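You operate a simulated robot arm through the tools that you are given. There is no shell and no other tool. Be economical: measure what you need, move in short steps, check, and stop when the job is done.

You run a simulated two-armed robot. Do the job below in one go: nothing can be reset, and whatever is moved stays where it is left.

TASK
Turn the winder two tension knob to 15 cN. Then open the left drawer of the parts bench, take the black weight from the top of the board stand and leave it in the inside the left drawer of the parts bench and shut the drawer again. The order counts.

It is judged by the outcome, as a careful person would: the job done as asked, and still so three seconds after it is handed in. It fails if anything else is knocked over, pushed out of place, dropped, spilled or broken.

THE ROBOT
Two 7-joint arms with two-finger parallel grippers on one trunk, on a base that drives. Base frame: it is fixed to the floor where the robot stands at the start and does not move with it; the origin is under the middle of the robot, x ahead of it, y to its left, z up. Readings come in m, degrees, newtons and seconds.
The left shoulder is at the start at [-0.109, 0.119, 0.729], the right one opposite. With the tool pointing down near the work surface each hand reaches from about 0.1 to 0.56 m from the robot's upright axis, wherever it stands, measured 20 degrees to its own side. Places, roughly: inside the left drawer of the parts bench [-2.8, -5.1, 0.7]; left drawer of the parts bench [-2.7, -5.1, 0.8]; weight [-1.25, -2.75, 0.75]; winder two tension knob [0.7, 0, 0.8]. Payload 3.43 kg a hand.
The tool frame of a hand sits at the grasp point between the pads (the TCP): z along the fingers, y along the line on which they close. The tips reach 0.03 m beyond it. The gripper opens to 0.094 m. The fingers are 0.028 m wide and 0.01 m thick; the gripper's body (0.05 by 0.096 m) begins 0.055 m behind the TCP.
Orientation is told as [roll, pitch, yaw] about the base's x, y, z axes, in that order, counted from this pose: with the fingers straight down and closing along the base's y, the tool's x points along the base's -x, its y along +y and its z along -z.

THE INTERFACE
- The arms move only by the tool servo_tool. It takes "left_commands", "right_commands" or both (then of equal length, played together; a hand with none holds still); each is a list of rows, each a list of 7 numbers: the opening, from 0 (shut) to 1 (fully open), then the shift along the tool's x, y, z in m, then the turn, a rotation vector about the tool's x, y, z in degrees. In form: [[grip, tx, ty, tz, ax, ay, az], ...]. A call has 1 to 20 rows; each row shifts and turns the commanded pose from where the row before left it, along the tool's axes as they then stand. A row lasts 0.2 s, in which the tool goes at most 0.05 m and 8.6 degrees; a call with a longer step from one row to the next is refused whole, and so is a gripper value outside its range. Where a pose cannot be reached the arm comes as near as it can. A force on the tool above 40 N (or 10 N above the force at the start of the call, whichever is more), or a blocked arm, ends the call early, and 0.2 s more pass. The fingers move at their own pace (about 0.153 m/s each) and stop on an object; they squeeze with about 37 N. The grip force told is the motor's: it shows also when the fingers shut on nothing. Time passes only in rows, and 0.2 s behind the last, so rows that do not move let the fingers close. The reply holds the time, the measured pose of the TCP, the force on the tool along the base axes, the opening and the grip force, in the units named above and with some noise, with the torque about the TCP (base axes, N m) and any sound that the robot's microphone picked up.
- Cameras (640 x 400 px; columns grow to the right, rows downward): "scene" is now at [0.0398, -0.0058, 1.4457]; the picture's right is [0.07, -1.00, 0.00], its down [-0.77, -0.05, -0.64] and it looks along [0.64, 0.05, -0.77] (base axes); focal length 268 px, centre (320, 200). "left" rides on the left gripper at [0.076, -0.014, -0.102] in its tool frame; the picture's right is [0.18, 0.98, 0.00], its down [-0.75, 0.14, -0.64] and it looks along [-0.63, 0.12, 0.77] (tool axes); focal length 243 px, centre (320, 200). "right" rides on the right gripper at [0.076, 0.014, -0.102] in its tool frame; the picture's right is [-0.18, 0.98, 0.00], its down [-0.75, -0.14, -0.64] and it looks along [-0.63, -0.12, 0.77] (tool axes); focal length 243 px, centre (320, 200). There is no depth. A picture from a camera that has moved, and an enlarged one, comes with that camera's place and axes in the base frame and with its lens. The place of the scene camera against the robot may be out by one fixed shift of up to 0.025 m in any direction.
- capture(camera): a new picture of that camera. It takes no simulated time.
- raise_lower(by): slides the trunk up (or, below 0, down) by that many m; the arms and the scene camera ride with it, the base frame stays. It gives what a move gives, with no picture.
- roll_base(legs): drives the robot by 1 to 6 legs, each [ahead, left, turn to the left] in m, m and degrees, along the robot's own axes; the way and the turn of a leg run together, so that a leg with both is an arc; at most 1.5 m and 180 degrees a leg. The arms and the cameras ride along, it lands a little off, and it stops where it bumps. It gives what a move gives.
- pan_tilt(pan, tilt): turns the head with the scene camera to pan (to the left, within 143 degrees either way) and tilt (down, from -29 to 69), counted from straight ahead of the robot. It gives what a move gives.
- enlarge(camera, box): a new picture of the part [left, top, right, bottom] of that camera's present view, enlarged. It takes no simulated time.
- finish_job(): hands the job in; it is judged then, once.

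Work in short steps. Places have to be worked out from the pictures, the camera data and where the tool is seen: move nearer, look again, correct. Check each grasp and each placing, and mend what went wrong. You have 165 turns and 138 pictures in all, those below and enlarged ones among them. Open the grippers and draw the arms clear of the work before you hand the job in, unless the task says otherwise; then end with one line.

The tools are called after "Emit:" as a command line: name --argument value ..., lists and objects as JSON in quotes. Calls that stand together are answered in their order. servo_tool: Moves the arms, as the interface text tells. Its arguments: {"type":"object","properties":{"left_commands":{"type":"array","items":{"type":"array","items":{"type":"number"}}},"right_commands":{"type":"array","items":{"type":"array","items":{"type":"number"}}}},"required":[]} The other tools are called the same way: raise_lower (by) slides the trunk up or down; roll_base (legs) drives the base; pan_tilt (pan, tilt) turns the head that bears the scene camera; capture (camera) takes a picture; enlarge (camera, box) takes an enlarged picture of a part of a camera's view; finish_job () hands the job in.

At the start:

```text
time_s: 0.0
left_position: [0.3862, 0.1873, 0.9421]
left_tool_rot: [0.0, 0.0, 0.0]
left_wrist_force: [0.2, 0.2, 0.2]
left_ft_torque: [0.02, -0.04, -0.01]
left_opening: 0.0939
left_gripper_force: 0.1
right_position: [0.3215, -0.1687, 0.9504]
right_tool_rot: [-0.1, 0.0, 0.0]
right_wrist_force: [-0.1, 0.4, 0.7]
right_ft_torque: [0.0, -0.01, -0.02]
right_opening: 0.0942
right_gripper_force: 0.0
trunk travel left (down, up): [-0.15, 0.185]
robot x, y, heading: [0.0001, -0.0007, -0.0]
head pan, tilt: [4.1, 50.3]
```

scene: 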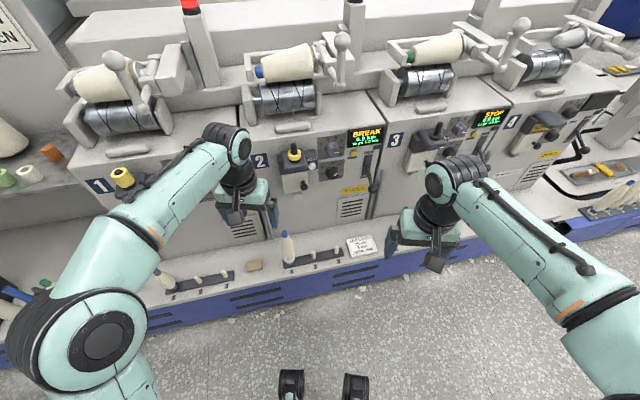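
right: 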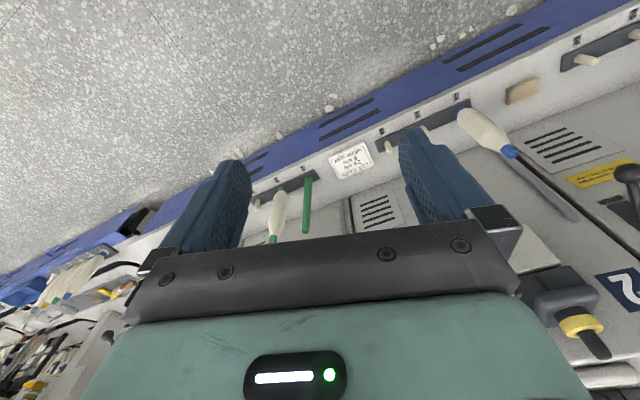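
left: 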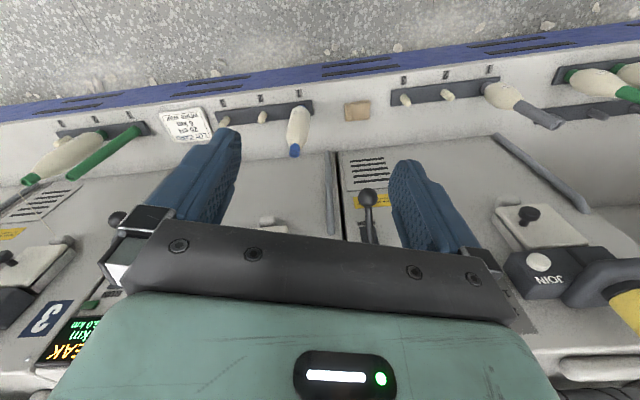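

I start by looking closely at the winder two panel to find the tension knob.

Emit:
enlarge --camera "scene" --box '[240, 100, 400, 220]'

```text
3.33 times, centred on (320, 160) of scene
camera zoom: at [0.0398, -0.0058, 1.4457], right [0.07, -1.0, 0.0], down [-0.77, -0.05, -0.64], along [0.64, 0.05, -0.77], focal length 892 px, centre (320, 333)
```

zoom: 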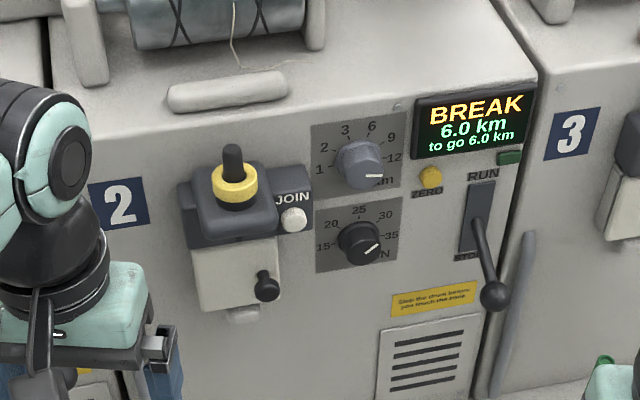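

The lower knob is the tension (cN) one, and looks set near 35. I read the labels and the yellow sign more closely.

Emit:
enlarge --camera "scene" --box '[310, 140, 360, 171]'

Emit:
enlarge --camera "scene" --box '[330, 140, 380, 200]'

```text
12.80 times, centred on (335, 156) of scene
camera zoom: at [0.0398, -0.0058, 1.4457], right [0.07, -1.0, 0.0], down [-0.77, -0.05, -0.64], along [0.64, 0.05, -0.77], focal length 3426 px, centre (128, 770)
```

zoom: 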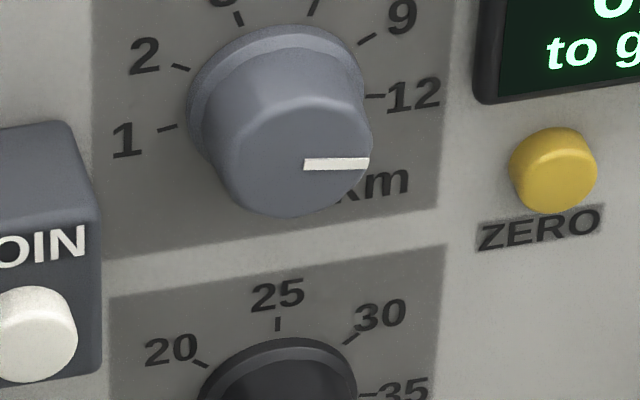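

```text
6.67 times, centred on (355, 170) of scene
camera zoom: at [0.0398, -0.0058, 1.4457], right [0.07, -1.0, 0.0], down [-0.77, -0.05, -0.64], along [0.64, 0.05, -0.77], focal length 1785 px, centre (87, 400)
```

zoom: 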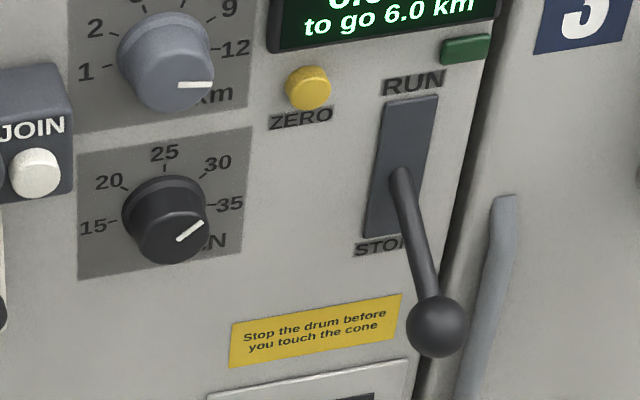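

The tension knob sits at about [0.7, 0, 0.79], pointer near 34, the panel vertical and yawed about 17°. 15 lies at the far left, so roughly a 165° counter-clockwise turn. I square the base to the panel first.

Emit:
roll_base --legs '[[0, 0, 17]]'

Emit:
capture --camera "scene"

```text
time_s: 1.4
left_position: [0.3169, 0.2897, 0.9413]
left_tool_rot: [0.0, 0.0, 16.7]
left_wrist_force: [0.5, -0.3, -1.4]
left_ft_torque: [-0.03, -0.01, 0.02]
left_opening: 0.0939
left_gripper_force: 0.1
right_position: [0.357, -0.0692, 0.9498]
right_tool_rot: [0.0, 0.0, 16.6]
right_wrist_force: [-0.3, -0.1, 0.6]
right_ft_torque: [0.0, 0.0, -0.01]
right_opening: 0.094
right_gripper_force: 0.1
trunk travel left (down, up): [-0.15, 0.185]
robot x, y, heading: [-0.0003, 0.002, 16.6]
head pan, tilt: [4.1, 50.3]
```

```text
131 pictures are left
camera scene: at [0.0365, 0.0055, 1.4457], right [0.36, -0.93, 0.0], down [-0.72, -0.27, -0.64], along [0.6, 0.23, -0.77], focal length 268 px, centre (320, 200)
```

scene: 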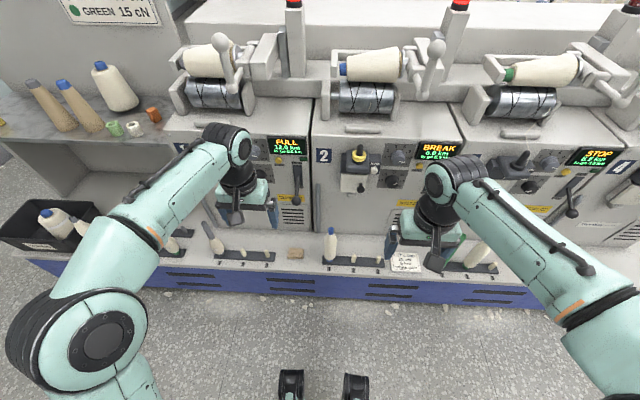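

Heading is now square to the panel. I move the right hand forward and down, and pitch it to point at the panel.

Emit:
servo_tool --right_commands '[[1, -0.03, 0, 0.04, 0, 0, 0], [1, -0.03, 0, 0.04, 0, 0, 0], [1, -0.03, 0, 0.04, 0, 0, 0], [1, 0, 0, 0.01, 0, -8.2, 0], [1, 0, 0, 0, 0, -8.2, 0], [1, 0, 0, 0, 0, -8.2, 0], [1, 0, 0, 0, 0, -8.2, 0], [1, 0, 0, 0, 0, -8.2, 0], [1, 0, 0, 0, 0, -8.2, 0], [1, 0, 0, 0, 0, -8.2, 0], [1, 0, 0, 0, 0, -8.2, 0], [1, 0, 0, 0, 0, -8.2, 0], [1, 0, 0, 0, 0, -8.2, 0], [1, 0, 0, 0, 0, -8, 0], [1, 0, 0, 0, 0, 0, 0]]'

Emit:
capture --camera "right"

Emit:
capture --camera "scene"

```text
time_s: 4.6
left_position: [0.3166, 0.2904, 0.9417]
left_tool_rot: [0.0, 0.0, 16.8]
left_wrist_force: [0.8, -0.2, -0.2]
left_ft_torque: [-0.01, -0.01, 0.02]
left_opening: 0.094
left_gripper_force: 0.1
right_position: [0.4416, -0.0401, 0.8155]
right_tool_rot: [-0.9, -68.2, 18.1]
right_wrist_force: [0.6, -0.5, 0.0]
right_ft_torque: [0.02, -0.02, 0.01]
right_opening: 0.0941
right_gripper_force: 0.0
right hand out of reach, approached as far as the arm can: row 12, 13, 14
trunk travel left (down, up): [-0.15, 0.185]
robot x, y, heading: [-0.0012, 0.0023, 16.6]
head pan, tilt: [4.1, 50.3]
```

```text
130 pictures are left
camera right: at [0.3196, -0.0621, 0.7834], right [-0.23, 0.96, 0.17], down [-0.26, -0.22, 0.94], along [0.94, 0.17, 0.3], focal length 243 px, centre (320, 200)
```

right: 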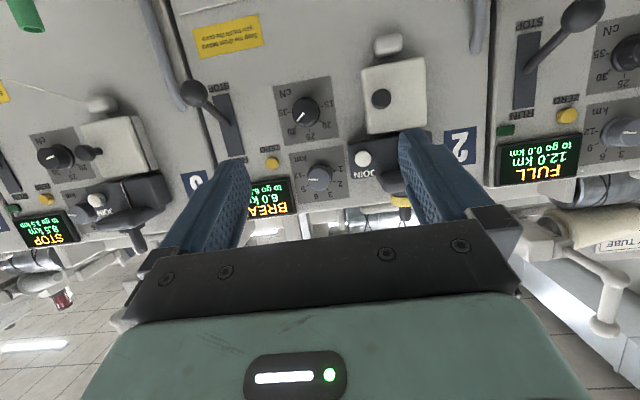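

```text
129 pictures are left
camera scene: at [0.0365, 0.0056, 1.4457], right [0.36, -0.93, 0.0], down [-0.72, -0.27, -0.64], along [0.6, 0.23, -0.77], focal length 268 px, centre (320, 200)
```

scene: 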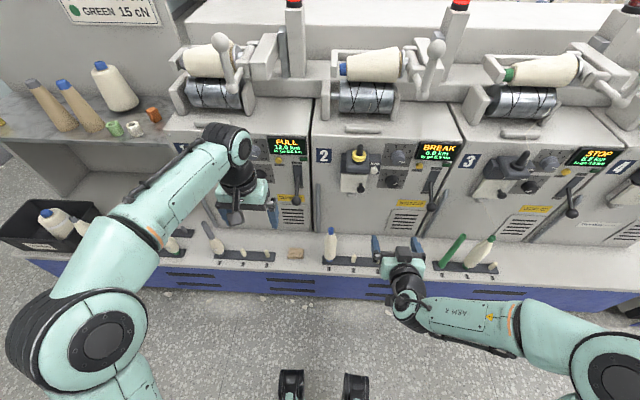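

The hand can't finish pitching this close in; I advance it towards the panel and see where the pose settles.

Emit:
servo_tool --right_commands '[[1, 0, 0, 0.03, 0, 0, 0], [1, 0, 0, 0.03, 0, 0, 0], [1, 0, 0, 0.03, 0, 0, 0], [1, 0, 0, 0, 0, 0, 0]]'

```text
time_s: 5.6
left_position: [0.3162, 0.29, 0.9423]
left_tool_rot: [0.1, 0.0, 16.6]
left_wrist_force: [-0.2, -0.9, 0.7]
left_ft_torque: [-0.02, 0.01, 0.01]
left_opening: 0.094
left_gripper_force: 0.1
right_position: [0.5234, -0.0167, 0.7836]
right_tool_rot: [-0.9, -68.2, 18.1]
right_wrist_force: [-1.2, -0.3, -0.6]
right_ft_torque: [0.02, 0.03, -0.01]
right_opening: 0.0938
right_gripper_force: 0.0
trunk travel left (down, up): [-0.15, 0.185]
robot x, y, heading: [0.0008, 0.0029, 16.7]
head pan, tilt: [4.1, 50.3]
```

The commanded pose follows the reached one. I finish the pitch of about -22° here.

Emit:
servo_tool --right_commands '[[1, 0, 0, 0, 0, -7.3, 0], [1, 0, 0, 0, 0, -7.3, 0], [1, 0, 0, 0, 0, -7.2, 0], [1, 0, 0, 0, 0, 0, 0]]'

Emit:
capture --camera "right"

Emit:
capture --camera "scene"

```text
time_s: 6.6
left_position: [0.3167, 0.2905, 0.9414]
left_tool_rot: [-0.1, 0.1, 16.7]
left_wrist_force: [-0.3, 0.3, -0.3]
left_ft_torque: [0.05, 0.0, -0.02]
left_opening: 0.0939
left_gripper_force: 0.0
right_position: [0.5219, -0.0175, 0.7821]
right_tool_rot: [-0.8, -68.3, 18.1]
right_wrist_force: [0.4, 0.1, -0.3]
right_ft_torque: [0.02, 0.01, 0.0]
right_opening: 0.094
right_gripper_force: 0.0
right hand out of reach, approached as far as the arm can: row 1, 2, 3
trunk travel left (down, up): [-0.15, 0.185]
robot x, y, heading: [-0.0001, 0.0032, 16.9]
head pan, tilt: [4.1, 50.3]
```

```text
128 pictures are left
camera right: at [0.4002, -0.0392, 0.7502], right [-0.23, 0.96, 0.17], down [-0.26, -0.22, 0.94], along [0.94, 0.17, 0.3], focal length 243 px, centre (320, 200)
```

right: 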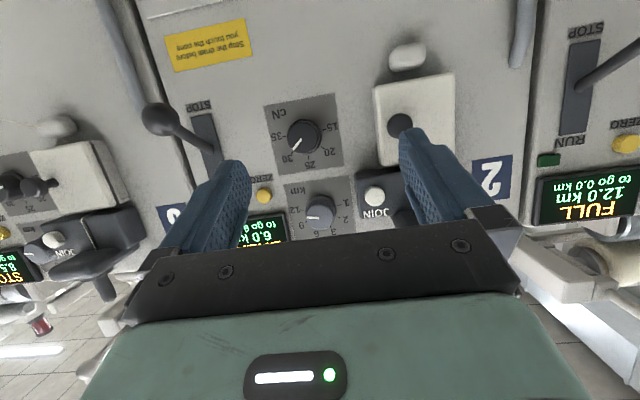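

```text
127 pictures are left
camera scene: at [0.0365, 0.0056, 1.4457], right [0.36, -0.93, 0.0], down [-0.72, -0.27, -0.64], along [0.6, 0.23, -0.77], focal length 268 px, centre (320, 200)
```

scene: 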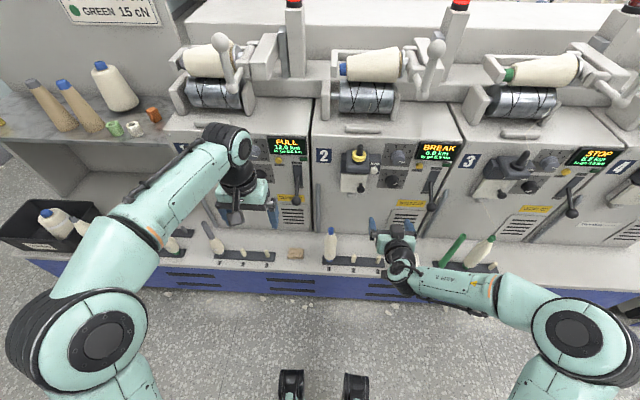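

A wrist limit blocks the pitch. I lift the hand and lower the trunk, so that the forearm rises towards the panel and the pitch gets easier.

Emit:
servo_tool --right_commands '[[1, -0.0372, 0, -0.0148, 0, 0, 0], [1, -0.0372, 0, -0.0148, 0, 0, 0], [1, -0.0372, 0, -0.0148, 0, 0, 0], [1, 0, 0, 0, 0, 0, 0]]'

Emit:
raise_lower --by -0.12

Emit:
servo_tool --right_commands '[[1, 0, 0, 0, 0, -7.3, 0], [1, 0, 0, 0, 0, -7.3, 0], [1, 0, 0, 0, 0, -7.2, 0], [1, 0, 0, 0, 0, 0, 0]]'

```text
time_s: 7.6
left_position: [0.3166, 0.2917, 0.9414]
left_tool_rot: [0.1, 0.0, 16.7]
left_wrist_force: [-0.6, 0.2, -0.2]
left_ft_torque: [-0.01, 0.0, 0.0]
left_opening: 0.094
left_gripper_force: 0.0
right_position: [0.5225, -0.0154, 0.9028]
right_tool_rot: [-0.7, -68.2, 18.1]
right_wrist_force: [0.2, -0.1, -0.7]
right_ft_torque: [0.05, -0.02, -0.01]
right_opening: 0.0939
right_gripper_force: 0.2
trunk travel left (down, up): [-0.15, 0.185]
robot x, y, heading: [-0.003, 0.0004, 17.0]
head pan, tilt: [4.1, 50.3]
```

```text
time_s: 9.1
left_position: [0.3166, 0.2913, 0.8213]
left_tool_rot: [0.1, 0.1, 16.8]
left_wrist_force: [0.0, -0.4, 0.0]
left_ft_torque: [0.0, 0.01, 0.03]
left_opening: 0.0943
left_gripper_force: 0.0
right_position: [0.5216, -0.0139, 0.7811]
right_tool_rot: [-0.7, -68.2, 18.2]
right_wrist_force: [0.1, -0.4, 0.3]
right_ft_torque: [-0.03, 0.02, 0.0]
right_opening: 0.0939
right_gripper_force: 0.1
trunk travel left (down, up): [-0.03, 0.305]
robot x, y, heading: [0.0008, -0.0019, 16.7]
head pan, tilt: [4.1, 50.3]
```

```text
time_s: 10.1
left_position: [0.3158, 0.2905, 0.8207]
left_tool_rot: [0.1, -0.1, 16.7]
left_wrist_force: [0.4, -0.1, 0.2]
left_ft_torque: [-0.02, -0.01, 0.0]
left_opening: 0.0939
left_gripper_force: 0.0
right_position: [0.5223, -0.0156, 0.7835]
right_tool_rot: [-2.6, -82.9, 19.9]
right_wrist_force: [0.1, -0.1, 0.2]
right_ft_torque: [0.01, 0.02, 0.04]
right_opening: 0.0942
right_gripper_force: 0.1
right hand out of reach, approached as far as the arm can: row 3
trunk travel left (down, up): [-0.03, 0.305]
robot x, y, heading: [-0.0006, -0.0017, 16.4]
head pan, tilt: [4.1, 50.3]
```

Pitch reached -83°. Advancing a little should free the rest.

Emit:
servo_tool --right_commands '[[1, 0, 0, 0.03, 0, 0, 0], [1, 0, 0, 0, 0, -4, 0], [1, 0, 0, 0, 0, -3, 0], [1, 0, 0, 0, 0, 0, 0]]'

Emit:
capture --camera "right"

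```text
time_s: 11.1
left_position: [0.3166, 0.2904, 0.8217]
left_tool_rot: [0.0, 0.0, 16.7]
left_wrist_force: [0.4, 0.5, 0.0]
left_ft_torque: [0.0, -0.01, 0.01]
left_opening: 0.094
left_gripper_force: 0.0
right_position: [0.5501, -0.0064, 0.7794]
right_tool_rot: [-2.6, -82.9, 19.8]
right_wrist_force: [-0.6, -0.2, -0.2]
right_ft_torque: [0.02, -0.03, -0.04]
right_opening: 0.0941
right_gripper_force: 0.0
right hand out of reach, approached as far as the arm can: row 2, 3
trunk travel left (down, up): [-0.03, 0.305]
robot x, y, heading: [0.0007, -0.0005, 16.9]
head pan, tilt: [4.1, 50.3]
```

```text
126 pictures are left
camera right: at [0.4399, -0.0243, 0.716], right [-0.27, 0.95, 0.18], down [-0.48, -0.29, 0.83], along [0.84, 0.14, 0.53], focal length 243 px, centre (320, 200)
```

right: 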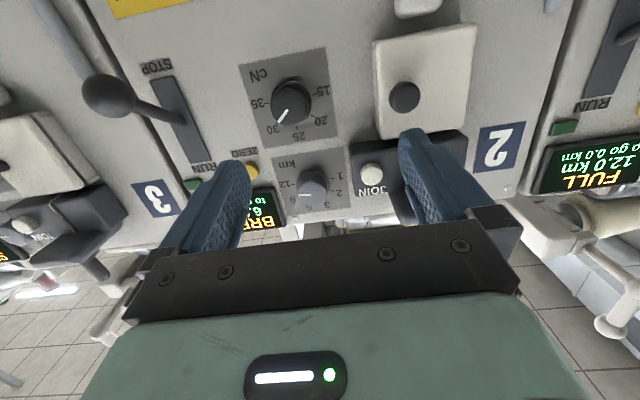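

I look at the knob closely to read the pointer.

Emit:
enlarge --camera "right" --box '[230, 50, 350, 150]'

Emit:
raise_lower --by -0.03

Emit:
servo_tool --right_commands '[[1, -0.015, 0, 0, 0, 0, 0], [1, 0, 0, 0, 0, -4, 0], [1, 0, 0, 0, 0, -3, 0], [1, 0, 0, 0, 0, 0, 0]]'

```text
4.00 times, centred on (290, 100) of right
camera zoom: at [0.4399, -0.0243, 0.716], right [-0.27, 0.95, 0.18], down [-0.48, -0.29, 0.83], along [0.84, 0.14, 0.53], focal length 970 px, centre (440, 600)
```

zoom: 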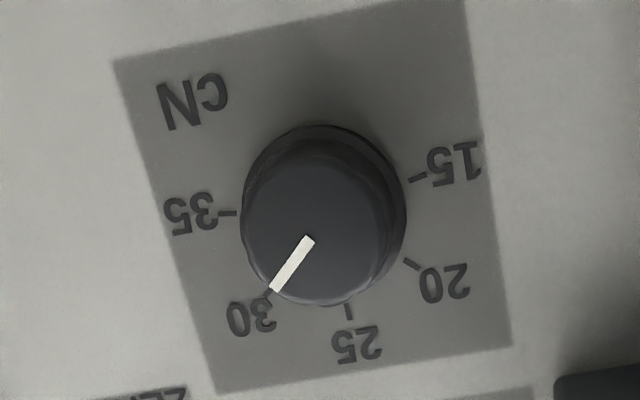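

```text
time_s: 11.8
left_position: [0.3158, 0.2897, 0.7909]
left_tool_rot: [0.0, 0.1, 16.8]
left_wrist_force: [-0.3, 0.0, -0.5]
left_ft_torque: [0.03, 0.02, -0.01]
left_opening: 0.0938
left_gripper_force: 0.1
right_position: [0.5504, -0.0062, 0.7488]
right_tool_rot: [-2.9, -82.9, 20.1]
right_wrist_force: [0.5, -0.4, -0.2]
right_ft_torque: [0.01, 0.04, 0.0]
right_opening: 0.0942
right_gripper_force: 0.1
trunk travel left (down, up): [0.0, 0.335]
robot x, y, heading: [-0.0001, 0.0016, 16.6]
head pan, tilt: [4.1, 50.3]
```

```text
time_s: 12.8
left_position: [0.3162, 0.2901, 0.7929]
left_tool_rot: [0.0, 0.1, 16.7]
left_wrist_force: [-0.2, 0.2, -0.2]
left_ft_torque: [-0.01, 0.03, -0.01]
left_opening: 0.0941
left_gripper_force: 0.0
right_position: [0.5513, -0.0043, 0.7635]
right_tool_rot: [-2.6, -82.9, 19.8]
right_wrist_force: [0.2, -0.2, -0.1]
right_ft_torque: [0.02, 0.01, -0.01]
right_opening: 0.0943
right_gripper_force: 0.1
right hand out of reach, approached as far as the arm can: row 2, 3
trunk travel left (down, up): [0.0, 0.335]
robot x, y, heading: [0.0011, 0.0004, 16.8]
head pan, tilt: [4.1, 50.3]
```

Pointer reads about 31; I need about 148° counter-clockwise. I try finishing the pitch in smaller increments.

Emit:
servo_tool --right_commands '[[1, 0, 0, 0, 0, -1.5, 0], [1, 0, 0, 0, 0, -1.5, 0], [1, 0, 0, 0, 0, -1.5, 0], [1, 0, 0, 0, 0, -1.5, 0], [1, 0, 0, 0, 0, 0, 0]]'

Emit:
capture --camera "scene"

```text
time_s: 14.0
left_position: [0.3166, 0.2909, 0.7925]
left_tool_rot: [0.0, 0.0, 16.8]
left_wrist_force: [-0.9, 0.3, 0.5]
left_ft_torque: [0.02, 0.0, -0.01]
left_opening: 0.0941
left_gripper_force: 0.1
right_position: [0.5518, -0.0056, 0.7628]
right_tool_rot: [-3.1, -84.4, 20.4]
right_wrist_force: [0.3, 0.3, 0.5]
right_ft_torque: [0.0, 0.0, -0.01]
right_opening: 0.0941
right_gripper_force: 0.0
right hand out of reach, approached as far as the arm can: row 3
trunk travel left (down, up): [0.0, 0.335]
robot x, y, heading: [-0.0005, -0.0006, 16.7]
head pan, tilt: [4.1, 50.3]
```

```text
124 pictures are left
camera scene: at [0.076, 0.0175, 1.293], right [0.36, -0.93, 0.0], down [-0.72, -0.27, -0.64], along [0.6, 0.23, -0.77], focal length 268 px, centre (320, 200)
```

scene: 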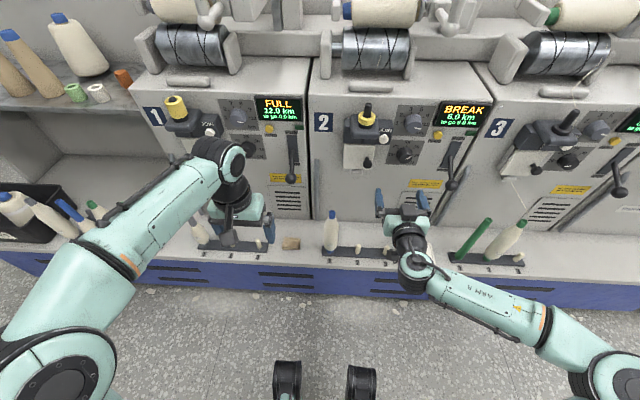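

Knob cap is triangulated at about (0.707, 0.010, 0.765). I shift 31 mm right and 15 mm up, narrow the opening, and pre-rotate the wrist clockwise ~75° so one grasp may do the whole turn.

Emit:
servo_tool --right_commands '[[0.68, -0.008, -0.016, 0, 0, 0, 0], [0.68, -0.008, -0.015, 0, 0, 0, 0], [0.68, 0, 0, 0, 0, 0, 8.4], [0.68, 0, 0, 0, 0, 0, 8.4], [0.68, 0, 0, 0, 0, 0, 8.4], [0.68, 0, 0, 0, 0, 0, 8.4], [0.68, 0, 0, 0, 0, 0, 8.4], [0.68, 0, 0, 0, 0, 0, 8.4], [0.68, 0, 0, 0, 0, 0, 8.4], [0.68, 0, 0, 0, 0, 0, 8.4], [0.68, 0, 0, 0, 0, 0, 8.4], [0.68, 0, 0, 0, 0, 0, 0]]'

Emit:
capture --camera "right"

```text
time_s: 16.6
left_position: [0.3161, 0.2911, 0.7927]
left_tool_rot: [0.1, 0.1, 16.7]
left_wrist_force: [0.0, -0.2, 0.7]
left_ft_torque: [0.01, 0.02, -0.01]
left_opening: 0.0942
left_gripper_force: 0.0
right_position: [0.5508, -0.0049, 0.7617]
right_tool_rot: [84.0, -22.9, -70.3]
right_wrist_force: [0.4, 0.1, 0.1]
right_ft_torque: [0.0, -0.02, 0.01]
right_opening: 0.0636
right_gripper_force: 0.1
right hand out of reach, approached as far as the arm can: row 1, 2, 3
trunk travel left (down, up): [0.0, 0.335]
robot x, y, heading: [0.0002, -0.0008, 16.6]
head pan, tilt: [4.1, 50.3]
```

```text
123 pictures are left
camera right: at [0.4294, 0.0375, 0.7566], right [0.03, 0.23, 0.97], down [-0.37, -0.9, 0.23], along [0.93, -0.37, 0.06], focal length 243 px, centre (320, 200)
```

right: 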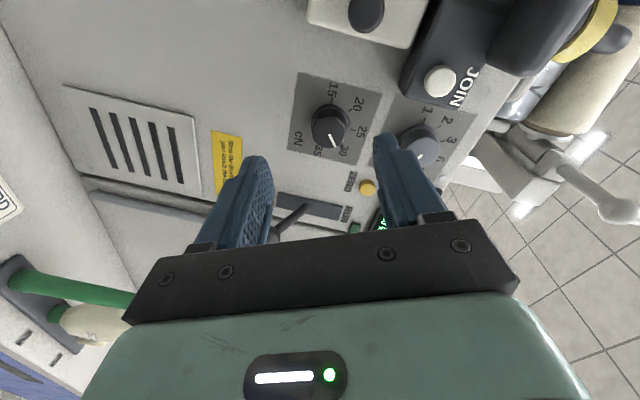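

The arm itself won't go sideways here, but the wrist turn worked. I use the base to shift 30 mm right and the trunk to rise 15 mm.

Emit:
roll_base --legs '[[0, -0.03, 0]]'

Emit:
raise_lower --by 0.015

Emit:
capture --camera "right"

```text
time_s: 17.6
left_position: [0.3255, 0.2615, 0.7922]
left_tool_rot: [-0.1, 0.0, 16.7]
left_wrist_force: [0.5, 0.4, -0.9]
left_ft_torque: [-0.01, 0.0, 0.0]
left_opening: 0.0938
left_gripper_force: 0.0
right_position: [0.5603, -0.0338, 0.7624]
right_tool_rot: [84.0, -23.0, -70.2]
right_wrist_force: [-0.8, 0.1, 0.3]
right_ft_torque: [-0.01, 0.01, 0.02]
right_opening: 0.064
right_gripper_force: 0.0
trunk travel left (down, up): [0.0, 0.335]
robot x, y, heading: [0.0055, -0.0308, 16.7]
head pan, tilt: [4.1, 50.3]
```

```text
time_s: 18.2
left_position: [0.3249, 0.2612, 0.806]
left_tool_rot: [0.0, -0.1, 16.6]
left_wrist_force: [-0.3, -0.1, -0.7]
left_ft_torque: [0.04, -0.02, 0.0]
left_opening: 0.0939
left_gripper_force: 0.1
right_position: [0.5599, -0.035, 0.777]
right_tool_rot: [83.9, -23.0, -70.4]
right_wrist_force: [-0.1, -0.5, -0.3]
right_ft_torque: [0.01, 0.05, 0.0]
right_opening: 0.0639
right_gripper_force: 0.0
trunk travel left (down, up): [-0.015, 0.32]
robot x, y, heading: [0.0074, -0.0292, 16.5]
head pan, tilt: [4.1, 50.3]
```

```text
122 pictures are left
camera right: at [0.4381, 0.0091, 0.7714], right [0.03, 0.24, 0.97], down [-0.37, -0.9, 0.23], along [0.93, -0.37, 0.06], focal length 243 px, centre (320, 200)
```

right: 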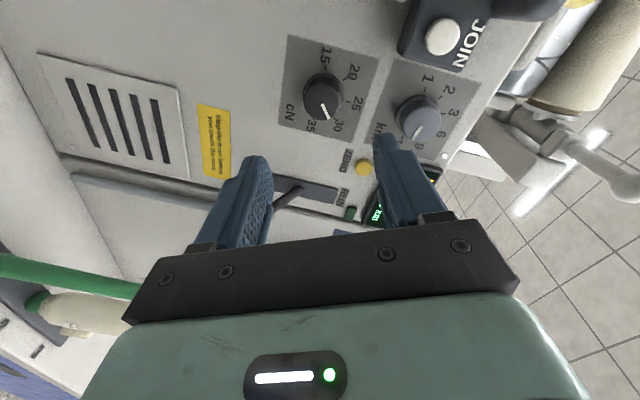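

Well aligned: the knob is about 0.155 m ahead on the tool axis. I advance 90 mm and look again.

Emit:
servo_tool --right_commands '[[0.68, 0, 0, 0.03, 0, 0, 0], [0.68, 0, 0, 0.03, 0, 0, 0], [0.68, 0, 0, 0.03, 0, 0, 0], [0.68, 0, 0, 0, 0, 0, 0]]'

Emit:
capture --camera "right"

```text
time_s: 19.2
left_position: [0.3259, 0.2612, 0.8068]
left_tool_rot: [0.0, 0.1, 16.8]
left_wrist_force: [0.0, -0.5, 0.0]
left_ft_torque: [0.01, -0.01, 0.0]
left_opening: 0.0939
left_gripper_force: 0.1
right_position: [0.6443, -0.0079, 0.7674]
right_tool_rot: [83.9, -23.0, -70.3]
right_wrist_force: [-0.3, -0.8, 0.8]
right_ft_torque: [0.04, -0.01, 0.01]
right_opening: 0.0643
right_gripper_force: 0.1
trunk travel left (down, up): [-0.015, 0.32]
robot x, y, heading: [0.0071, -0.0267, 16.7]
head pan, tilt: [4.1, 50.3]
```

```text
121 pictures are left
camera right: at [0.5227, 0.0364, 0.7616], right [0.03, 0.24, 0.97], down [-0.37, -0.9, 0.23], along [0.93, -0.37, 0.06], focal length 243 px, centre (320, 200)
```

right: 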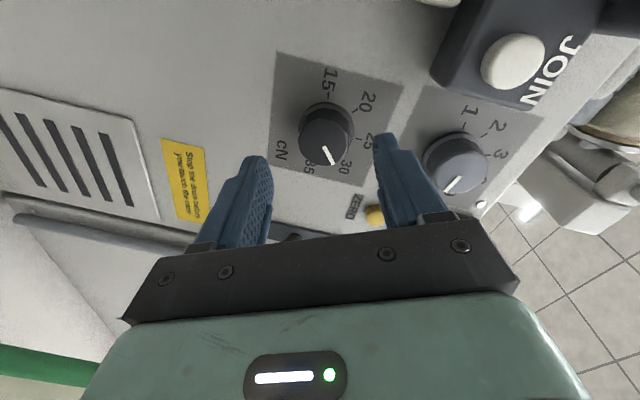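

The knob is 66 mm ahead, with a small upward offset to correct. I advance to straddle it, and close.

Emit:
servo_tool --right_commands '[[0.68, 0, 0.005, 0.018, 0, 0, 0], [0.68, 0, 0, 0.018, 0, 0, 0], [0.68, 0, 0, 0.016, 0, 0, 0], [0.68, 0, 0, 0, 0, 0, 0]]'

Emit:
capture --camera "right"

```text
time_s: 20.2
left_position: [0.3256, 0.2625, 0.8059]
left_tool_rot: [0.1, -0.1, 16.8]
left_wrist_force: [0.0, 0.6, 0.2]
left_ft_torque: [0.0, 0.01, 0.0]
left_opening: 0.0937
left_gripper_force: 0.0
right_position: [0.6931, 0.0099, 0.768]
right_tool_rot: [83.7, -23.0, -70.3]
right_wrist_force: [-0.9, 0.6, 0.1]
right_ft_torque: [0.0, -0.02, 0.0]
right_opening: 0.0636
right_gripper_force: 0.0
trunk travel left (down, up): [-0.015, 0.32]
robot x, y, heading: [0.0098, -0.0282, 16.6]
head pan, tilt: [4.1, 50.3]
```

```text
120 pictures are left
camera right: at [0.572, 0.0524, 0.7622], right [0.03, 0.24, 0.97], down [-0.37, -0.9, 0.23], along [0.93, -0.37, 0.06], focal length 243 px, centre (320, 200)
```

right: 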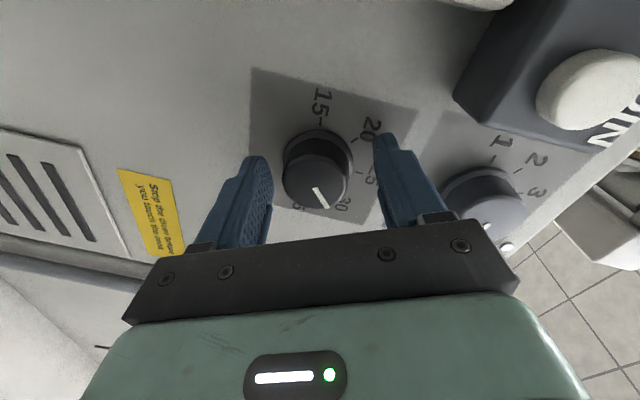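

The knob lies between the fingers. I go 6 mm deeper and close.

Emit:
servo_tool --right_commands '[[0.68, 0, 0, 0.006, 0, 0, 0], [0.4, 0, 0, 0, 0, 0, 0], [0.3, 0, 0, 0, 0, 0, 0], [0.3, 0, 0, 0, 0, 0, 0], [0.3, 0, 0, 0, 0, 0, 0]]'

Emit:
capture --camera "right"

```text
time_s: 21.4
left_position: [0.3234, 0.2626, 0.8081]
left_tool_rot: [0.0, -0.2, 16.7]
left_wrist_force: [0.2, -0.3, -0.3]
left_ft_torque: [-0.03, 0.02, -0.01]
left_opening: 0.0937
left_gripper_force: 0.1
right_position: [0.6966, 0.0123, 0.7694]
right_tool_rot: [84.0, -23.0, -70.3]
right_wrist_force: [-33.5, -9.0, -0.2]
right_ft_torque: [0.22, -1.15, 0.16]
right_opening: 0.0534
right_gripper_force: 22.2
trunk travel left (down, up): [-0.015, 0.32]
robot x, y, heading: [0.0071, -0.0315, 16.8]
head pan, tilt: [4.1, 50.3]
```

```text
119 pictures are left
camera right: at [0.5751, 0.0545, 0.763], right [0.03, 0.23, 0.97], down [-0.37, -0.9, 0.23], along [0.93, -0.37, 0.06], focal length 243 px, centre (320, 200)
```

right: 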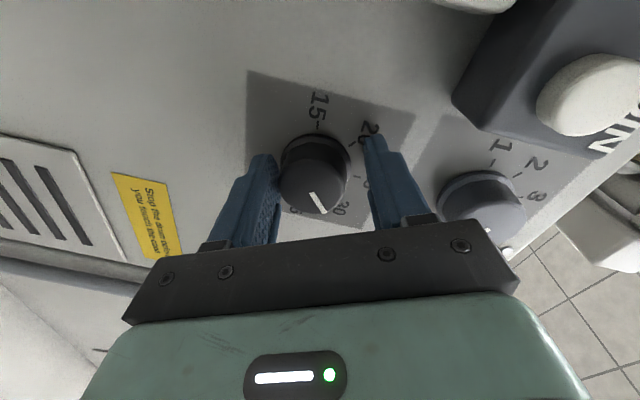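

The tips are pressing on the panel (about 35 N). I back off 5 mm with the fingers a little open, then close again.

Emit:
servo_tool --right_commands '[[0.65, 0, 0, -0.005, 0, 0, 0], [0.65, 0, 0, 0, 0, 0, 0], [0.3, 0, 0, 0, 0, 0, 0], [0.3, 0, 0, 0, 0, 0, 0], [0.3, 0, 0, 0, 0, 0, 0]]'

Emit:
capture --camera "right"

```text
time_s: 22.6
left_position: [0.3268, 0.2613, 0.8073]
left_tool_rot: [0.0, 0.2, 16.8]
left_wrist_force: [-0.8, 0.0, -0.5]
left_ft_torque: [-0.01, -0.01, 0.03]
left_opening: 0.0942
left_gripper_force: 0.1
right_position: [0.6972, 0.008, 0.7656]
right_tool_rot: [83.7, -22.9, -70.5]
right_wrist_force: [4.1, -5.6, -13.3]
right_ft_torque: [0.37, -0.94, -0.54]
right_opening: 0.0422
right_gripper_force: 44.6
trunk travel left (down, up): [-0.015, 0.32]
robot x, y, heading: [0.0094, -0.0284, 16.7]
head pan, tilt: [4.1, 50.3]
```

```text
118 pictures are left
camera right: at [0.5755, 0.0516, 0.7597], right [0.03, 0.24, 0.97], down [-0.38, -0.9, 0.23], along [0.93, -0.37, 0.06], focal length 243 px, centre (320, 200)
```

right: 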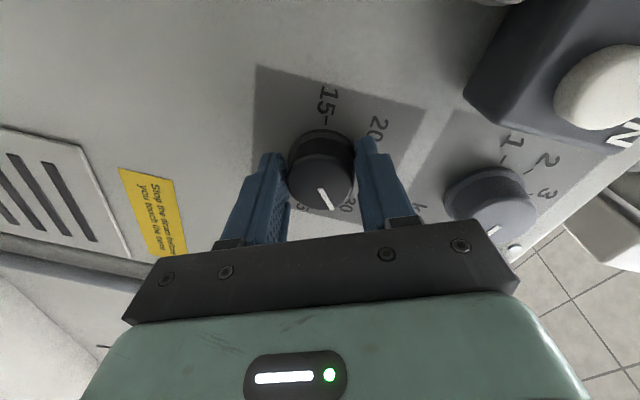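

Gripped at 42 mm. I relax the side load by 3 mm and start turning counter-clockwise about 40°.

Emit:
servo_tool --right_commands '[[0.3, 0, -0.003, 0, 0, 0, 0], [0.3, 0, 0, 0, 0, 0, -8], [0.3, 0, 0, 0, 0, 0, -8], [0.3, 0, 0, 0, 0, 0, -8], [0.3, 0, 0, 0, 0, 0, -8], [0.3, 0, 0, 0, 0, 0, -8], [0.3, 0, 0, 0, 0, 0, 0]]'

Emit:
capture --camera "right"

```text
time_s: 24.2
left_position: [0.3266, 0.2605, 0.806]
left_tool_rot: [0.1, 0.0, 16.7]
left_wrist_force: [-0.2, -0.8, -0.5]
left_ft_torque: [0.04, 0.05, -0.01]
left_opening: 0.0942
left_gripper_force: 0.0
right_position: [0.6964, 0.0049, 0.7613]
right_tool_rot: [77.0, -62.6, -61.6]
right_wrist_force: [-3.6, -15.5, -16.9]
right_ft_torque: [0.11, -0.22, 0.31]
right_opening: 0.0412
right_gripper_force: 44.9
trunk travel left (down, up): [-0.015, 0.32]
robot x, y, heading: [0.0107, -0.0298, 16.8]
head pan, tilt: [4.1, 50.3]
```

```text
117 pictures are left
camera right: at [0.5793, 0.0205, 0.7123], right [-0.17, 0.78, 0.6], down [-0.41, -0.61, 0.67], along [0.89, -0.13, 0.43], focal length 243 px, centre (320, 200)
```

right: 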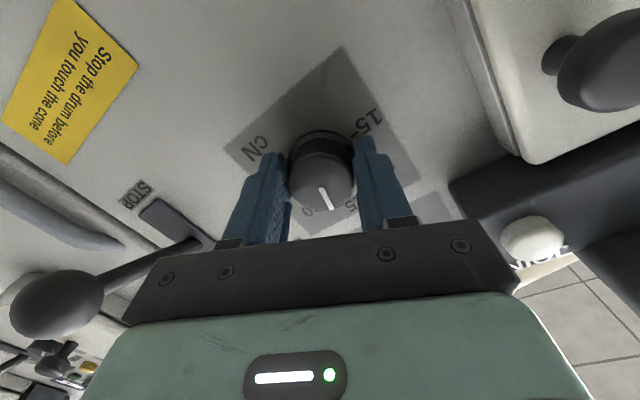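

The knob follows. I relieve the side load and turn another 40°.

Emit:
servo_tool --right_commands '[[0.3, 0.001, -0.003, 0, 0, 0, 0], [0.3, 0, 0, 0, 0, 0, -8], [0.3, 0, 0, 0, 0, 0, -8], [0.3, 0, 0, 0, 0, 0, -8], [0.3, 0, 0, 0, 0, 0, -8], [0.3, 0, 0, 0, 0, 0, -8], [0.3, 0, 0, 0, 0, 0, 0]]'

Emit:
capture --camera "right"

```text
time_s: 25.8
left_position: [0.3262, 0.261, 0.8069]
left_tool_rot: [0.1, 0.0, 16.8]
left_wrist_force: [-0.7, -0.6, -0.3]
left_ft_torque: [-0.01, -0.01, -0.03]
left_opening: 0.0938
left_gripper_force: 0.0
right_position: [0.6976, 0.0025, 0.7614]
right_tool_rot: [-66.7, -75.6, 84.1]
right_wrist_force: [5.0, -17.7, -4.9]
right_ft_torque: [-0.22, 0.77, -1.75]
right_opening: 0.0402
right_gripper_force: 45.0
trunk travel left (down, up): [-0.015, 0.32]
robot x, y, heading: [0.0097, -0.0302, 17.1]
head pan, tilt: [4.1, 50.3]
```

```text
116 pictures are left
camera right: at [0.5935, -0.0309, 0.6958], right [-0.29, 0.96, -0.05], down [-0.55, -0.13, 0.83], along [0.78, 0.27, 0.56], focal length 243 px, centre (320, 200)
```

right: 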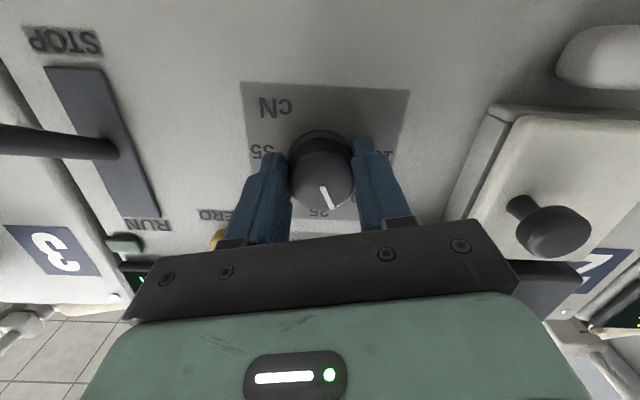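

Pointer is now just past 25. I relieve the lateral load and turn 40° more.

Emit:
servo_tool --right_commands '[[0.3, 0, -0.003, 0, 0, 0, 0], [0.3, 0, 0, 0, 0, 0, -8], [0.3, 0, 0, 0, 0, 0, -8], [0.3, 0, 0, 0, 0, 0, -8], [0.3, 0, 0, 0, 0, 0, -8], [0.3, 0, 0, 0, 0, 0, -8], [0.3, 0, 0, 0, 0, 0, 0]]'

Emit:
capture --camera "right"

```text
time_s: 27.4
left_position: [0.3262, 0.2612, 0.8076]
left_tool_rot: [0.1, -0.1, 16.7]
left_wrist_force: [0.0, -0.3, 0.4]
left_ft_torque: [0.0, 0.01, -0.01]
left_opening: 0.094
left_gripper_force: 0.2
right_position: [0.6974, 0.0001, 0.7643]
right_tool_rot: [-83.1, -36.6, 102.7]
right_wrist_force: [9.7, -15.5, 1.2]
right_ft_torque: [0.17, -0.4, -1.58]
right_opening: 0.0412
right_gripper_force: 45.0
trunk travel left (down, up): [-0.015, 0.32]
robot x, y, heading: [0.0086, -0.0262, 16.5]
head pan, tilt: [4.1, 50.3]
```

```text
115 pictures are left
camera right: at [0.6102, -0.0796, 0.7178], right [-0.27, 0.69, -0.67], down [-0.71, 0.33, 0.62], along [0.65, 0.65, 0.4], focal length 243 px, centre (320, 200)
```

right: 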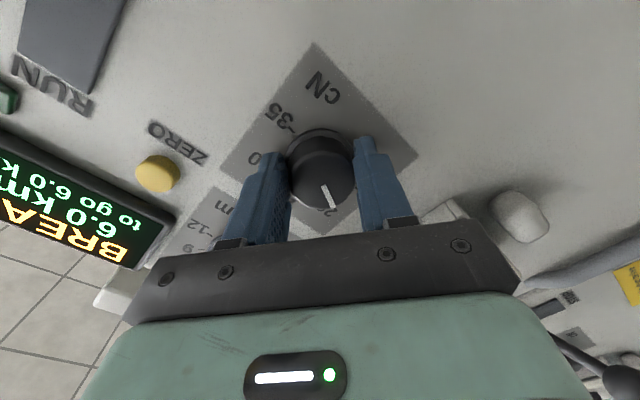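

Pointer has passed about 20. Turning 24° more, then I'll check before the last bit.

Emit:
servo_tool --right_commands '[[0.3, -0.002, 0, 0, 0, 0, -8], [0.3, 0, 0, 0, 0, 0, -8], [0.3, 0, 0, 0, 0, 0, -8], [0.3, 0, 0, 0, 0, 0, 0]]'

Emit:
enlarge --camera "right" --box '[200, 20, 440, 240]'

Emit:
enlarge --camera "scene" --box '[370, 100, 470, 200]'

```text
time_s: 28.4
left_position: [0.3256, 0.259, 0.8068]
left_tool_rot: [0.1, 0.0, 16.7]
left_wrist_force: [0.3, 0.4, 0.1]
left_ft_torque: [0.0, -0.03, 0.03]
left_opening: 0.0939
left_gripper_force: 0.2
right_position: [0.698, -0.0001, 0.7673]
right_tool_rot: [-84.5, -12.7, 105.4]
right_wrist_force: [9.1, -19.4, 4.3]
right_ft_torque: [0.21, -0.8, -1.45]
right_opening: 0.0418
right_gripper_force: 44.8
trunk travel left (down, up): [-0.015, 0.32]
robot x, y, heading: [0.0115, -0.0306, 16.8]
head pan, tilt: [4.1, 50.3]
```

```text
1.82 times, centred on (320, 130) of right
camera zoom: at [0.6178, -0.0966, 0.7458], right [-0.2, 0.36, -0.91], down [-0.79, 0.5, 0.36], along [0.59, 0.79, 0.18], focal length 441 px, centre (320, 327)
```

zoom: 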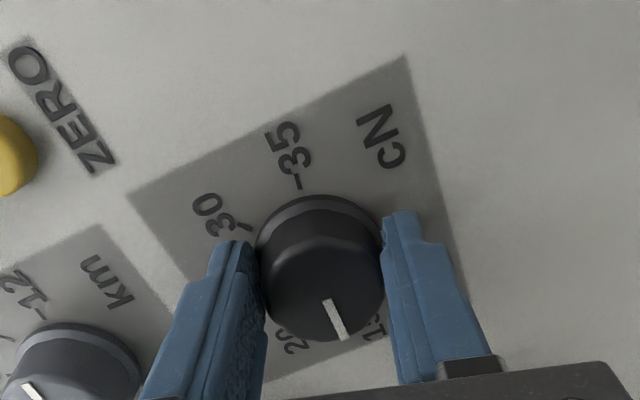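

```text
4.00 times, centred on (420, 150) of scene
camera zoom: at [0.0836, -0.0132, 1.3035], right [0.36, -0.93, 0.0], down [-0.72, -0.27, -0.64], along [0.6, 0.23, -0.77], focal length 1071 px, centre (-80, 400)
```

zoom: 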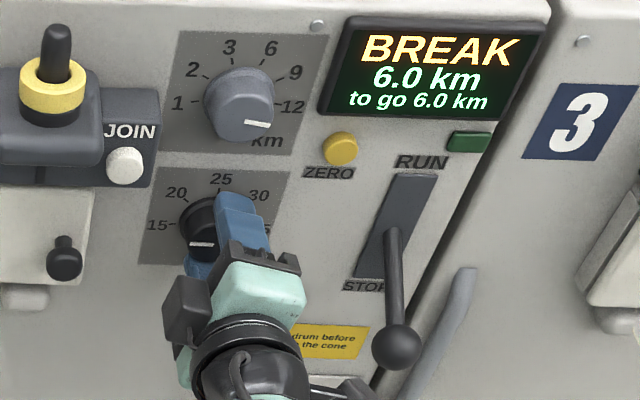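

Scene view shows the pointer already near 15. I zoom in for a precise reading.

Emit:
enlarge --camera "scene" --box '[400, 140, 445, 170]'

```text
13.33 times, centred on (422, 155) of scene
camera zoom: at [0.0836, -0.0132, 1.3035], right [0.36, -0.93, 0.0], down [-0.72, -0.27, -0.64], along [0.6, 0.23, -0.77], focal length 3569 px, centre (-1047, 800)
```

zoom: 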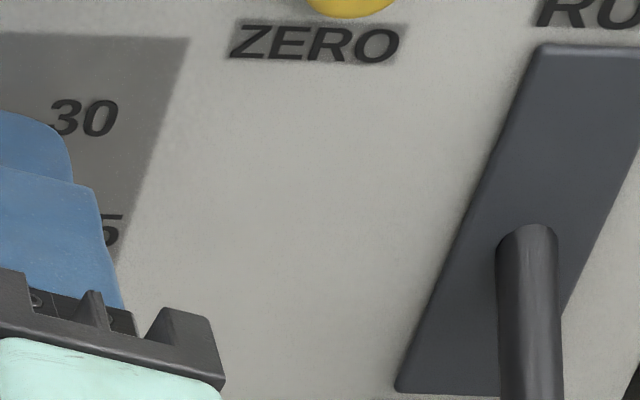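

Wrong crop; I take the correct one.

Emit:
enlarge --camera "scene" --box '[400, 138, 440, 172]'

Emit:
enlarge --camera "scene" --box '[402, 138, 434, 172]'

```text
11.76 times, centred on (420, 155) of scene
camera zoom: at [0.0836, -0.0132, 1.3035], right [0.36, -0.93, 0.0], down [-0.72, -0.27, -0.64], along [0.6, 0.23, -0.77], focal length 3149 px, centre (-856, 729)
```

zoom: 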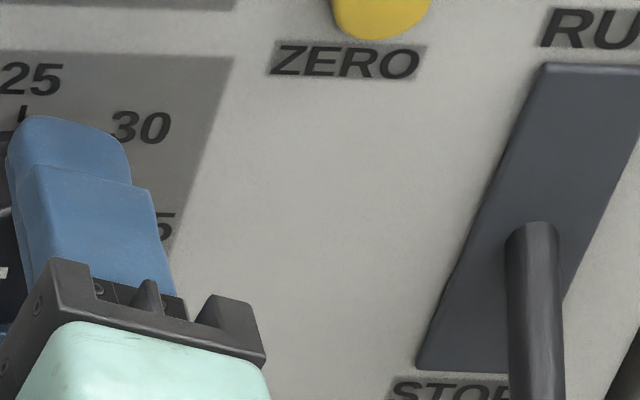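

```text
11.76 times, centred on (418, 155) of scene
camera zoom: at [0.0836, -0.0132, 1.3035], right [0.36, -0.93, 0.0], down [-0.72, -0.27, -0.64], along [0.6, 0.23, -0.77], focal length 3149 px, centre (-833, 729)
```

zoom: 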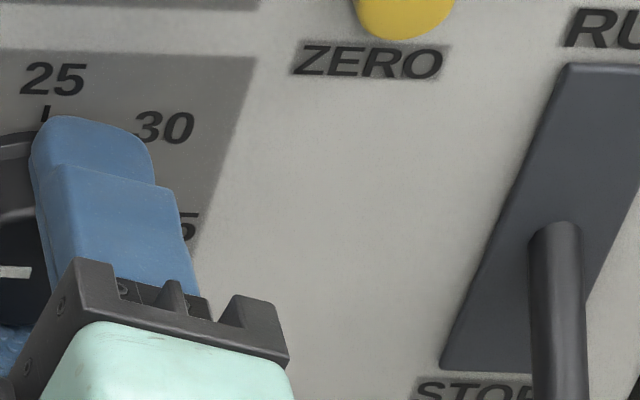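

Emit:
enlarge --camera "scene" --box '[368, 143, 416, 173]'

```text
13.33 times, centred on (392, 158) of scene
camera zoom: at [0.0836, -0.0132, 1.3035], right [0.36, -0.93, 0.0], down [-0.72, -0.27, -0.64], along [0.6, 0.23, -0.77], focal length 3569 px, centre (-640, 760)
```

zoom: 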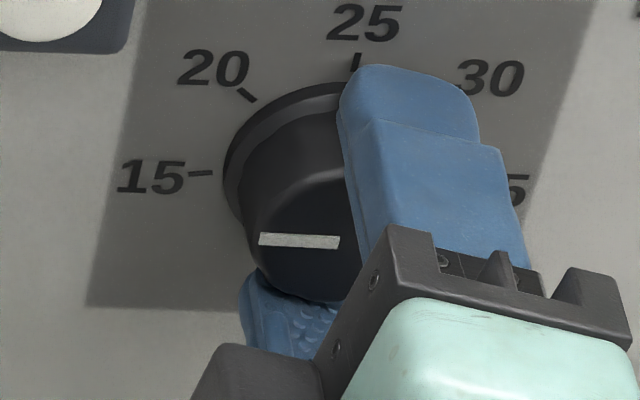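

Fitting the dial ticks to a circle gives 50° per 5 cN: 15 lies at -100° and the pointer is at about -91°. I turn 9.5° more.

Emit:
servo_tool --right_commands '[[0.3, -0.001, 0, 0, 0, 0, -5], [0.3, 0, 0, 0, 0, 0, -4.5], [0.3, 0, 0, 0, 0, 0, 0]]'

Emit:
enlarge --camera "scene" --box '[368, 143, 416, 173]'

```text
time_s: 29.2
left_position: [0.3253, 0.2616, 0.8068]
left_tool_rot: [0.0, 0.0, 16.7]
left_wrist_force: [0.3, -0.1, -0.1]
left_ft_torque: [-0.02, -0.02, -0.01]
left_opening: 0.0941
left_gripper_force: 0.0
right_position: [0.6979, 0.0005, 0.7668]
right_tool_rot: [-84.7, -3.2, 106.2]
right_wrist_force: [10.8, -20.1, 6.7]
right_ft_torque: [0.26, -0.98, -1.28]
right_opening: 0.0417
right_gripper_force: 45.0
trunk travel left (down, up): [-0.015, 0.32]
robot x, y, heading: [0.0077, -0.0285, 16.4]
head pan, tilt: [4.1, 50.3]
```

```text
13.33 times, centred on (392, 158) of scene
camera zoom: at [0.0836, -0.0134, 1.3035], right [0.36, -0.93, 0.0], down [-0.72, -0.27, -0.64], along [0.6, 0.23, -0.77], focal length 3569 px, centre (-640, 760)
```

zoom: 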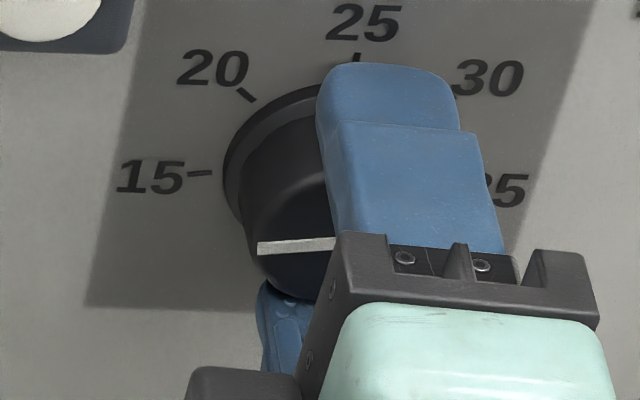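

Pointer now at about -99°, on the 15 tick. I release and back straight out.

Emit:
servo_tool --right_commands '[[0.68, 0, 0, 0, 0, 0, 0], [0.68, 0, 0, 0, 0, 0, 0], [0.68, 0, 0, -0.03, 0, 0, 0], [0.68, 0, 0, -0.04, 0, 0, 0], [0.68, 0, 0, -0.04, 0, 0, 0], [0.68, 0, 0, 0, 0, 0, 0]]'

Emit:
enlarge --camera "scene" --box '[368, 143, 416, 173]'

Emit:
enlarge --camera "right" --box '[240, 0, 440, 200]'

```text
time_s: 30.6
left_position: [0.3258, 0.2619, 0.8069]
left_tool_rot: [0.0, 0.0, 16.7]
left_wrist_force: [-0.1, 0.4, -0.3]
left_ft_torque: [-0.02, 0.03, -0.03]
left_opening: 0.094
left_gripper_force: 0.0
right_position: [0.593, -0.0269, 0.7754]
right_tool_rot: [-84.3, -3.4, 106.9]
right_wrist_force: [-0.2, 0.3, 0.4]
right_ft_torque: [-0.02, -0.01, 0.01]
right_opening: 0.0638
right_gripper_force: 0.1
trunk travel left (down, up): [-0.015, 0.32]
robot x, y, heading: [0.0102, -0.0288, 16.6]
head pan, tilt: [4.1, 50.3]
```

```text
13.33 times, centred on (392, 158) of scene
camera zoom: at [0.0833, -0.0113, 1.3035], right [0.36, -0.93, 0.0], down [-0.72, -0.27, -0.64], along [0.6, 0.23, -0.77], focal length 3569 px, centre (-640, 760)
```

zoom: 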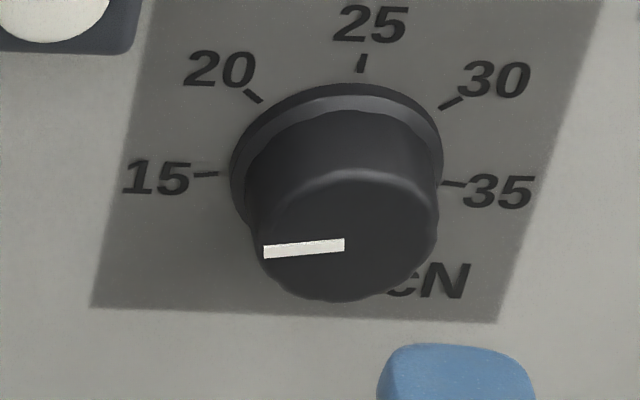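

```text
2.00 times, centred on (340, 100) of right
camera zoom: at [0.5154, -0.1274, 0.7676], right [-0.16, 0.2, -0.97], down [-0.81, 0.53, 0.25], along [0.56, 0.83, 0.08], focal length 485 px, centre (280, 400)
```

zoom: 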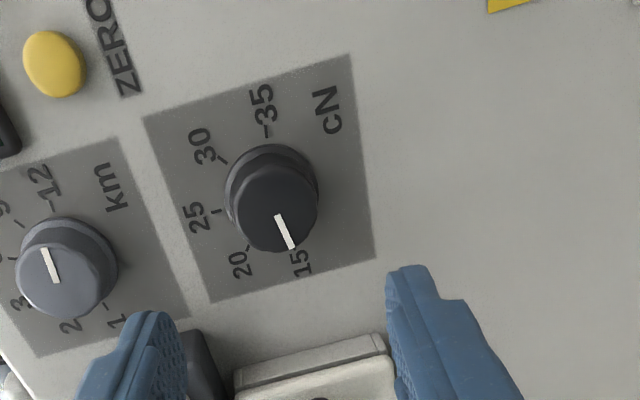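

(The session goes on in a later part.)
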